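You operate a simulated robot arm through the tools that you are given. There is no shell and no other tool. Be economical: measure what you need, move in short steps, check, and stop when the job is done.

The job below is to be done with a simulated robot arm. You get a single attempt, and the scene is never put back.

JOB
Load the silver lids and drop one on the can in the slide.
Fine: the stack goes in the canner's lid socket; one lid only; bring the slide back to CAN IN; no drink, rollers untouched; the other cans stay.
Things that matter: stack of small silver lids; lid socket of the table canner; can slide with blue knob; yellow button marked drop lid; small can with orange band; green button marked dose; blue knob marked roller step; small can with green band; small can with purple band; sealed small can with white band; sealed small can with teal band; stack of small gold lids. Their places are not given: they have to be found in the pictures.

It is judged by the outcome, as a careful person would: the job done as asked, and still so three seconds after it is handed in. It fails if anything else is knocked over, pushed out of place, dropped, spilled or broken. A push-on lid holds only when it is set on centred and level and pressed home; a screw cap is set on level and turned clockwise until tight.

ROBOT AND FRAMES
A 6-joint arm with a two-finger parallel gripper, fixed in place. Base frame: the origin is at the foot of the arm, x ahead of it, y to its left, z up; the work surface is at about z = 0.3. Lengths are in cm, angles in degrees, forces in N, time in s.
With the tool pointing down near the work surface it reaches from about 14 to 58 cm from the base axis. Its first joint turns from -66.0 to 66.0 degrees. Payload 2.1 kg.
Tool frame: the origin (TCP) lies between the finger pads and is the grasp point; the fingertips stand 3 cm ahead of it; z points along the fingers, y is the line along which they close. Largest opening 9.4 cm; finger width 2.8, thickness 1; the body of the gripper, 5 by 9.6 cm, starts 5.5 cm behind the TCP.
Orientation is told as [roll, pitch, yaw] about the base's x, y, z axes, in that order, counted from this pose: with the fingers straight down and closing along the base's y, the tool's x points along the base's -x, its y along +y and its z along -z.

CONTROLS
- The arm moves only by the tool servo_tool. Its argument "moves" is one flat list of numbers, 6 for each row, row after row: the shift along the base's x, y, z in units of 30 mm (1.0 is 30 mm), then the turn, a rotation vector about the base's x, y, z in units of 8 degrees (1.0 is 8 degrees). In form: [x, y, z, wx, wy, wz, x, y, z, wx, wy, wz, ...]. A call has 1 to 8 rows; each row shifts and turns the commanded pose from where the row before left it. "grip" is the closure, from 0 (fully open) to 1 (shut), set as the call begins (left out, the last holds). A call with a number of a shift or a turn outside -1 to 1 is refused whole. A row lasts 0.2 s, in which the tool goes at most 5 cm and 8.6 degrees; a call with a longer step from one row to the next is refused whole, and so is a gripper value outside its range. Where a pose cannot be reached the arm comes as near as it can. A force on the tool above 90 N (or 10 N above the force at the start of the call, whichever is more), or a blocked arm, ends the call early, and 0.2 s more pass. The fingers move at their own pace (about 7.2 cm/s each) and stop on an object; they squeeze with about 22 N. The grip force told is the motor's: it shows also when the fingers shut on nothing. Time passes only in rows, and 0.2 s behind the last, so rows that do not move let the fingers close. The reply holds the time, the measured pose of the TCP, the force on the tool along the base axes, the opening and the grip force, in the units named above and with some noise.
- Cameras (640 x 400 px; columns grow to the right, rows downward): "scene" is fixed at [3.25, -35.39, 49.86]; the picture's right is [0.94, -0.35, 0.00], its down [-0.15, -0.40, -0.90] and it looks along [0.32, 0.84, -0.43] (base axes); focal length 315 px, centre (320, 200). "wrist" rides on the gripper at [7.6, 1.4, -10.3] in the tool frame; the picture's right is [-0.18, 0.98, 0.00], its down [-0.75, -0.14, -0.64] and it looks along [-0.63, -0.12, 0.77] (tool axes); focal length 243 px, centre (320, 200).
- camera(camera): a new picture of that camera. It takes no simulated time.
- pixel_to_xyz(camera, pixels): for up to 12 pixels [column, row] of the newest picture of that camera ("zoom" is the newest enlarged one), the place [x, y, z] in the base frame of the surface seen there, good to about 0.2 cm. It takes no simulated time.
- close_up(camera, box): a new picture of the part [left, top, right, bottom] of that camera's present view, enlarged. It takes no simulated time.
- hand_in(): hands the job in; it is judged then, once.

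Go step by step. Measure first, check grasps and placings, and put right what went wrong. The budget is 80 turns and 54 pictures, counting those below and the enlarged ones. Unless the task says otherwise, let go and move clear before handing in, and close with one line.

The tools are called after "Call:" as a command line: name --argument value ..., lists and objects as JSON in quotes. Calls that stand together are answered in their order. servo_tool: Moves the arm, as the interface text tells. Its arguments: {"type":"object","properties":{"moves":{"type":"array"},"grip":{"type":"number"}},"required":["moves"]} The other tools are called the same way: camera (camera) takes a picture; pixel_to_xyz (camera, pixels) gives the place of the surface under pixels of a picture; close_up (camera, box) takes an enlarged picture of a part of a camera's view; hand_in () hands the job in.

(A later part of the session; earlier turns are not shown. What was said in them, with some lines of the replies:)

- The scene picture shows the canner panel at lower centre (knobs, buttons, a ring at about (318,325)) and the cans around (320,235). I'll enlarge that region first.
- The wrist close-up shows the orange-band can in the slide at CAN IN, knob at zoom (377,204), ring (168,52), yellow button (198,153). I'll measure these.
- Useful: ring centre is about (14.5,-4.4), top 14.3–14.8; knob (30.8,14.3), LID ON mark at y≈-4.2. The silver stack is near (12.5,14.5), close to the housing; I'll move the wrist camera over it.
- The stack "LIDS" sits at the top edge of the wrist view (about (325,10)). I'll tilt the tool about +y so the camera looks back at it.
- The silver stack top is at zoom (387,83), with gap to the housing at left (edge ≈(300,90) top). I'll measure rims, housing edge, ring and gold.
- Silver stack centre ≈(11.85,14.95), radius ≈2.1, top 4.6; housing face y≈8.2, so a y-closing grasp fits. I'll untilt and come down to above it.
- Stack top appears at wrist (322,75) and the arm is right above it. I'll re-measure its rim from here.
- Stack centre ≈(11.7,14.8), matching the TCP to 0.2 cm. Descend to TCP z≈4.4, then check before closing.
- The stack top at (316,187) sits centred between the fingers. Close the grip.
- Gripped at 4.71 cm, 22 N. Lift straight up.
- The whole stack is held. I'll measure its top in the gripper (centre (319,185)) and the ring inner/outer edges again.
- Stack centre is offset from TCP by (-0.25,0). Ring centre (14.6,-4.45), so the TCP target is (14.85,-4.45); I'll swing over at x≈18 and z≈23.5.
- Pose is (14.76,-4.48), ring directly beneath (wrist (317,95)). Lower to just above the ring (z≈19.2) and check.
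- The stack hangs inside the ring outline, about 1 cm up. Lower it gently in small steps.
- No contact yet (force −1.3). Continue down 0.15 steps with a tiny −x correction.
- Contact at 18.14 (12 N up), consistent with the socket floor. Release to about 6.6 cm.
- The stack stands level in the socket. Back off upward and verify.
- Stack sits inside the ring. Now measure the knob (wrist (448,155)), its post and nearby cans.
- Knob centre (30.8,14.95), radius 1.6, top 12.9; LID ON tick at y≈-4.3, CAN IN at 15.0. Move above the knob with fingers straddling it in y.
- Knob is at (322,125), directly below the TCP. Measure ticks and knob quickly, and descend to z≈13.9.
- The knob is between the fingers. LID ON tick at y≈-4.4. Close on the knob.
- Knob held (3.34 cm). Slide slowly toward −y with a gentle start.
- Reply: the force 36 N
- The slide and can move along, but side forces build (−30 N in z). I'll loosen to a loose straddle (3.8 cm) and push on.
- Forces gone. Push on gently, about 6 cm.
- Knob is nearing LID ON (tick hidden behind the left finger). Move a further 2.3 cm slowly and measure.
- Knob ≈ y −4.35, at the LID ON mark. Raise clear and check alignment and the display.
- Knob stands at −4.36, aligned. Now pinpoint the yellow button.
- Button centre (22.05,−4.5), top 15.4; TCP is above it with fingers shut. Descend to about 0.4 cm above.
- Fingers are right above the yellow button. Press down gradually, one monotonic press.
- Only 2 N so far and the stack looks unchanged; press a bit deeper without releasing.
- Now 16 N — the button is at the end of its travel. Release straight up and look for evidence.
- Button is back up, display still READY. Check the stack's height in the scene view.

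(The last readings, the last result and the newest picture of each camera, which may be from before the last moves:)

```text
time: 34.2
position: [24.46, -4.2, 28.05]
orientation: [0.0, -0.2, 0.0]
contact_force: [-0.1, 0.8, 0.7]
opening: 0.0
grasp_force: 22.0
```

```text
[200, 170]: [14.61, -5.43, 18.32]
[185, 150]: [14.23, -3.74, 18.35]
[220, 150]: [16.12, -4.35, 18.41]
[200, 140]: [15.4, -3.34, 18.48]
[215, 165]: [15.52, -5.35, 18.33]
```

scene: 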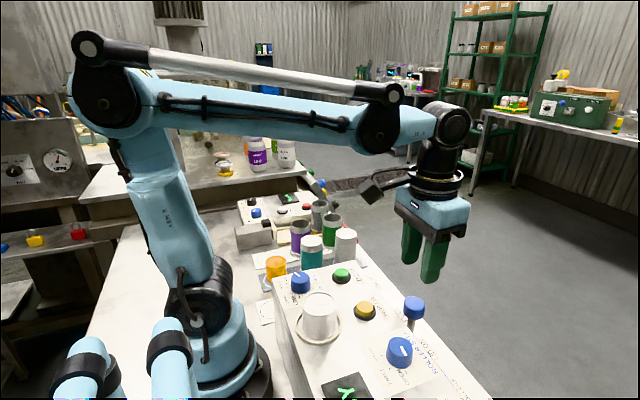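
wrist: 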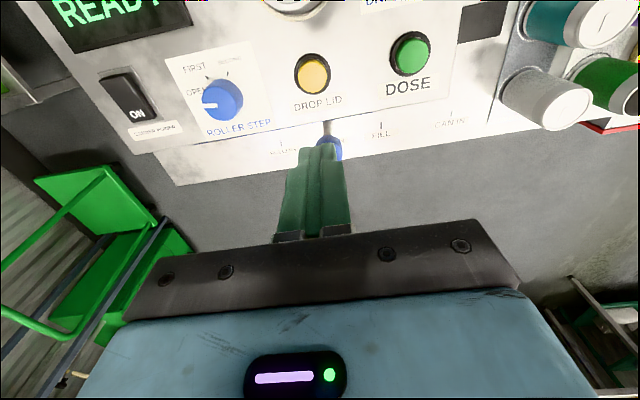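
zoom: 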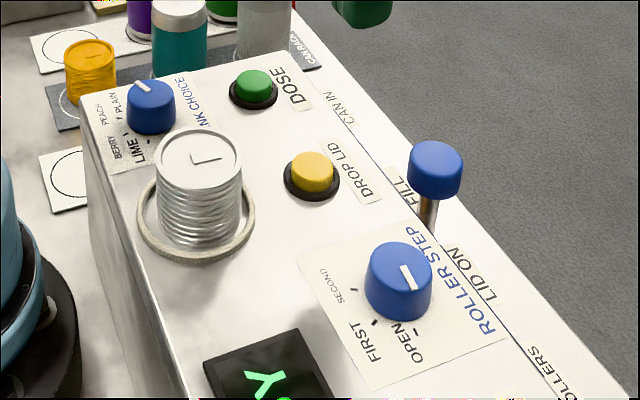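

The stack looks unchanged, so the can itself will tell. Return to the knob: move above it with fingers opened.

Call:
servo_tool --moves '[0.7, 0, -0.5, 0, 0, 0, 0.7, -0.05, -0.6, 0, 0, 0, 0.7, 0, -0.7, 0, 0, 0, 0, 0, -0.9, 0, 0, 0, 0, 0, 0, 0, 0, 0]' --grip 0.35

Call:
servo_tool --moves '[0.02, 0, -0.7, 0, 0, 0, 0, 0, -0.7, 0, 0, 0, 0, 0, -0.5, 0, 0, 0, 0, 0, 0, 0, 0, 0]'

Call:
camera --camera "wrist"

```text
time: 35.4
position: [30.76, -4.63, 19.86]
orientation: [0.0, -0.2, 0.0]
contact_force: [0.3, 0.2, 0.4]
opening: 6.11
grasp_force: 0.0
```

```text
time: 36.4
position: [30.94, -4.59, 14.11]
orientation: [0.0, -0.3, 0.0]
contact_force: [0.0, 0.1, -0.5]
opening: 6.13
grasp_force: 0.0
```

```text
13 pictures are left
```

wrist: 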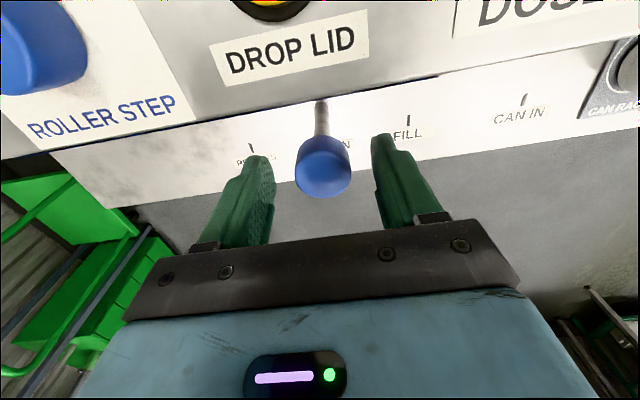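

Knob is between the fingers. Narrow to 3.8 cm and push gently back toward +y.

Call:
servo_tool --moves '[0, 0.03, 0, 0, 0, 0, 0, 0, 0, 0, 0, 0, 0, 0.07, 0, 0, 0, 0, 0, 0.12, 0, 0, 0, 0, 0, 0.18, 0, 0, 0, 0, 0, 0.24, 0, 0, 0, 0, 0, 0.28, 0, 0, 0, 0, 0, 0.3, 0, 0, 0, 0]' --grip 0.6

Call:
servo_tool --moves '[0, 0.15, 0, 0, 0, 0, 0, 0.25, 0, 0, 0, 0, 0, 0.3, 0, 0, 0, 0, 0, 0.3, 0, 0, 0, 0, 0, 0.3, 0, 0, 0, 0, 0, 0.3, 0, 0, 0, 0, 0, 0.3, 0, 0, 0, 0, 0, 0.25, 0, 0, 0, 0]'

Call:
servo_tool --moves '[0, 0.15, 0, 0, 0, 0, 0, 0.25, 0, 0, 0, 0, 0, 0.3, 0, 0, 0, 0, 0, 0.3, 0, 0, 0, 0, 0, 0.3, 0, 0, 0, 0, 0, 0.3, 0, 0, 0, 0, 0, 0.3, 0, 0, 0, 0, 0, 0.2, 0, 0, 0, 0]'

Call:
camera --camera "wrist"

```text
time: 38.2
position: [31.03, -0.82, 14.27]
orientation: [0.0, -0.2, 0.0]
contact_force: [-0.8, -0.5, -0.3]
opening: 3.79
grasp_force: 0.0
```

```text
time: 40.0
position: [30.96, 5.67, 14.18]
orientation: [0.0, -0.3, 0.0]
contact_force: [0.1, 0.1, 0.5]
opening: 3.77
grasp_force: 0.1
```

```text
time: 41.8
position: [30.88, 11.95, 14.19]
orientation: [0.1, -0.2, 0.0]
contact_force: [0.0, -0.9, -0.3]
opening: 3.81
grasp_force: 0.3
```

```text
12 pictures are left
```

wrist: 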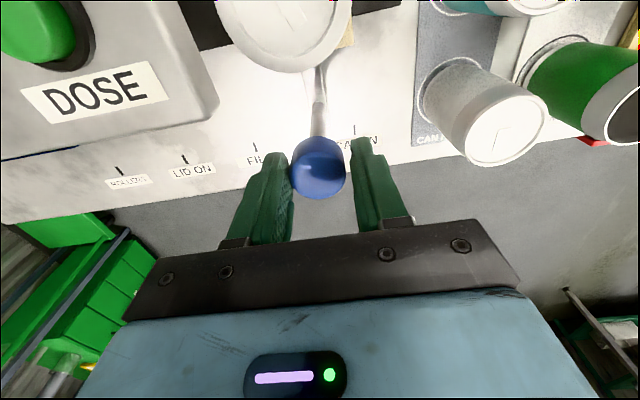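

A lid sits on the can (top of view). Push the last 3.2 cm to CAN IN.

Call:
servo_tool --moves '[0, 0.12, 0, 0, 0, 0, 0, 0.2, 0, 0, 0, 0, 0, 0.25, 0, 0, 0, 0, 0, 0.22, 0, 0, 0, 0, 0, 0.16, 0, 0, 0, 0, 0, 0.1, 0, 0, 0, 0, 0, 0.04, 0, 0, 0, 0, 0, 0, 0, 0, 0, 0]'

Call:
close_up --camera "wrist" --box '[220, 0, 420, 220]'

```text
time: 43.6
position: [30.84, 15.19, 14.32]
orientation: [0.0, -0.2, 0.0]
contact_force: [0.0, 0.3, 0.6]
opening: 3.81
grasp_force: 1.0
```

```text
1.82 times, centred on (320, 110) of wrist
```

zoom: 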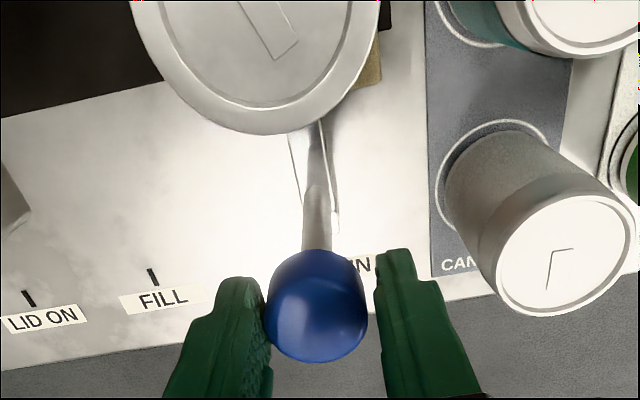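

Knob should be at y≈15.0. Ease off 0.1 cm, rise clear and check slide position and lid.

Call:
servo_tool --moves '[0, -0.05, 0, 0, 0, 0, 0, 0, 0.5, 0, 0, 0, 0, 0, 0.8, 0, 0, 0, -0.5, -0.5, 0.8, 0, 0, 0, -0.8, -0.8, 0.8, 0, 0, 0, -0.5, -0.8, 0.5, 0, 0, 0, 0, 0, 0, 0, 0, 0]'

Call:
close_up --camera "wrist" --box '[300, 0, 556, 160]'

Call:
close_up --camera "scene" --box '[220, 170, 420, 295]'

```text
time: 45.2
position: [25.51, 8.64, 24.52]
orientation: [0.0, -0.3, 0.1]
contact_force: [-0.6, 1.0, 0.8]
opening: 3.74
grasp_force: 0.1
```

```text
2.50 times, centred on (428, 80) of wrist
```

zoom: 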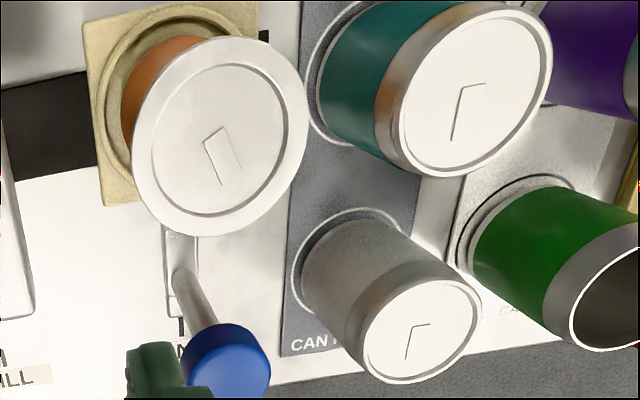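

```text
3.20 times, centred on (320, 232) of scene
```

zoom: 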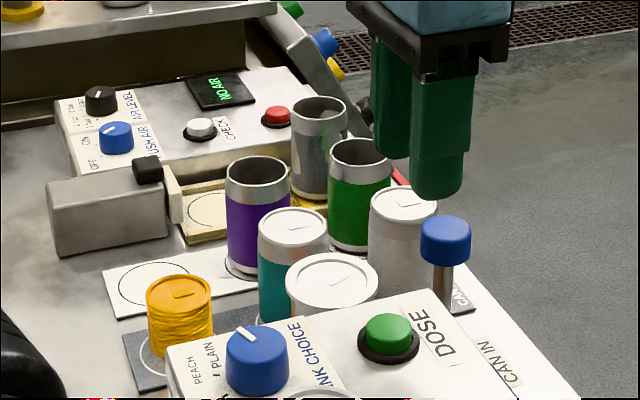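

A lid is on the orange can and the slide is back. Measure the lid's rim level/centre and knob.

Call:
close_up --camera "wrist" --box '[300, 0, 556, 160]'

Call:
pixel_to_xyz --camera "zoom" --pixels '[[220, 135], [140, 145], [300, 125], [228, 45], [205, 228], [230, 362], [195, 355], [265, 350], [182, 250], [178, 330]]'

```text
2.50 times, centred on (428, 80) of wrist
```

zoom: 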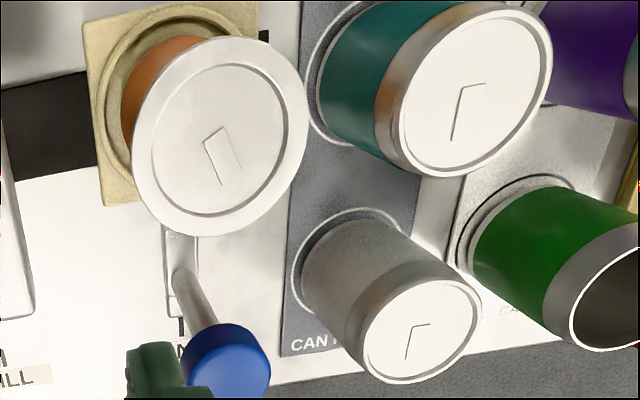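

```text
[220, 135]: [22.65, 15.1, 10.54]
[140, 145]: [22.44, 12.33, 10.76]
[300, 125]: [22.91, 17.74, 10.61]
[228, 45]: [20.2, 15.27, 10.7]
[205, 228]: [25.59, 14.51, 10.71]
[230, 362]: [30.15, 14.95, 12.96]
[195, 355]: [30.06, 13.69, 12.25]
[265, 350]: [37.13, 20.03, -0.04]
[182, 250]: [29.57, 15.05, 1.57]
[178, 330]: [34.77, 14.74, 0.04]
```

The lid is level (rim z 10.6–10.8 all round) and centred at y≈15.0. The knob is at CAN IN, the stack is in its socket, the other cans are unmoved and the gripper is clear, so I'm handing in.

Call:
hand_in

```text
The job is handed in.
```

The silver stack is in the lid socket, one lid is on the orange-band can, and the slide is back at CAN IN; the dose button and roller knob weren't touched and the other cans look unmoved.
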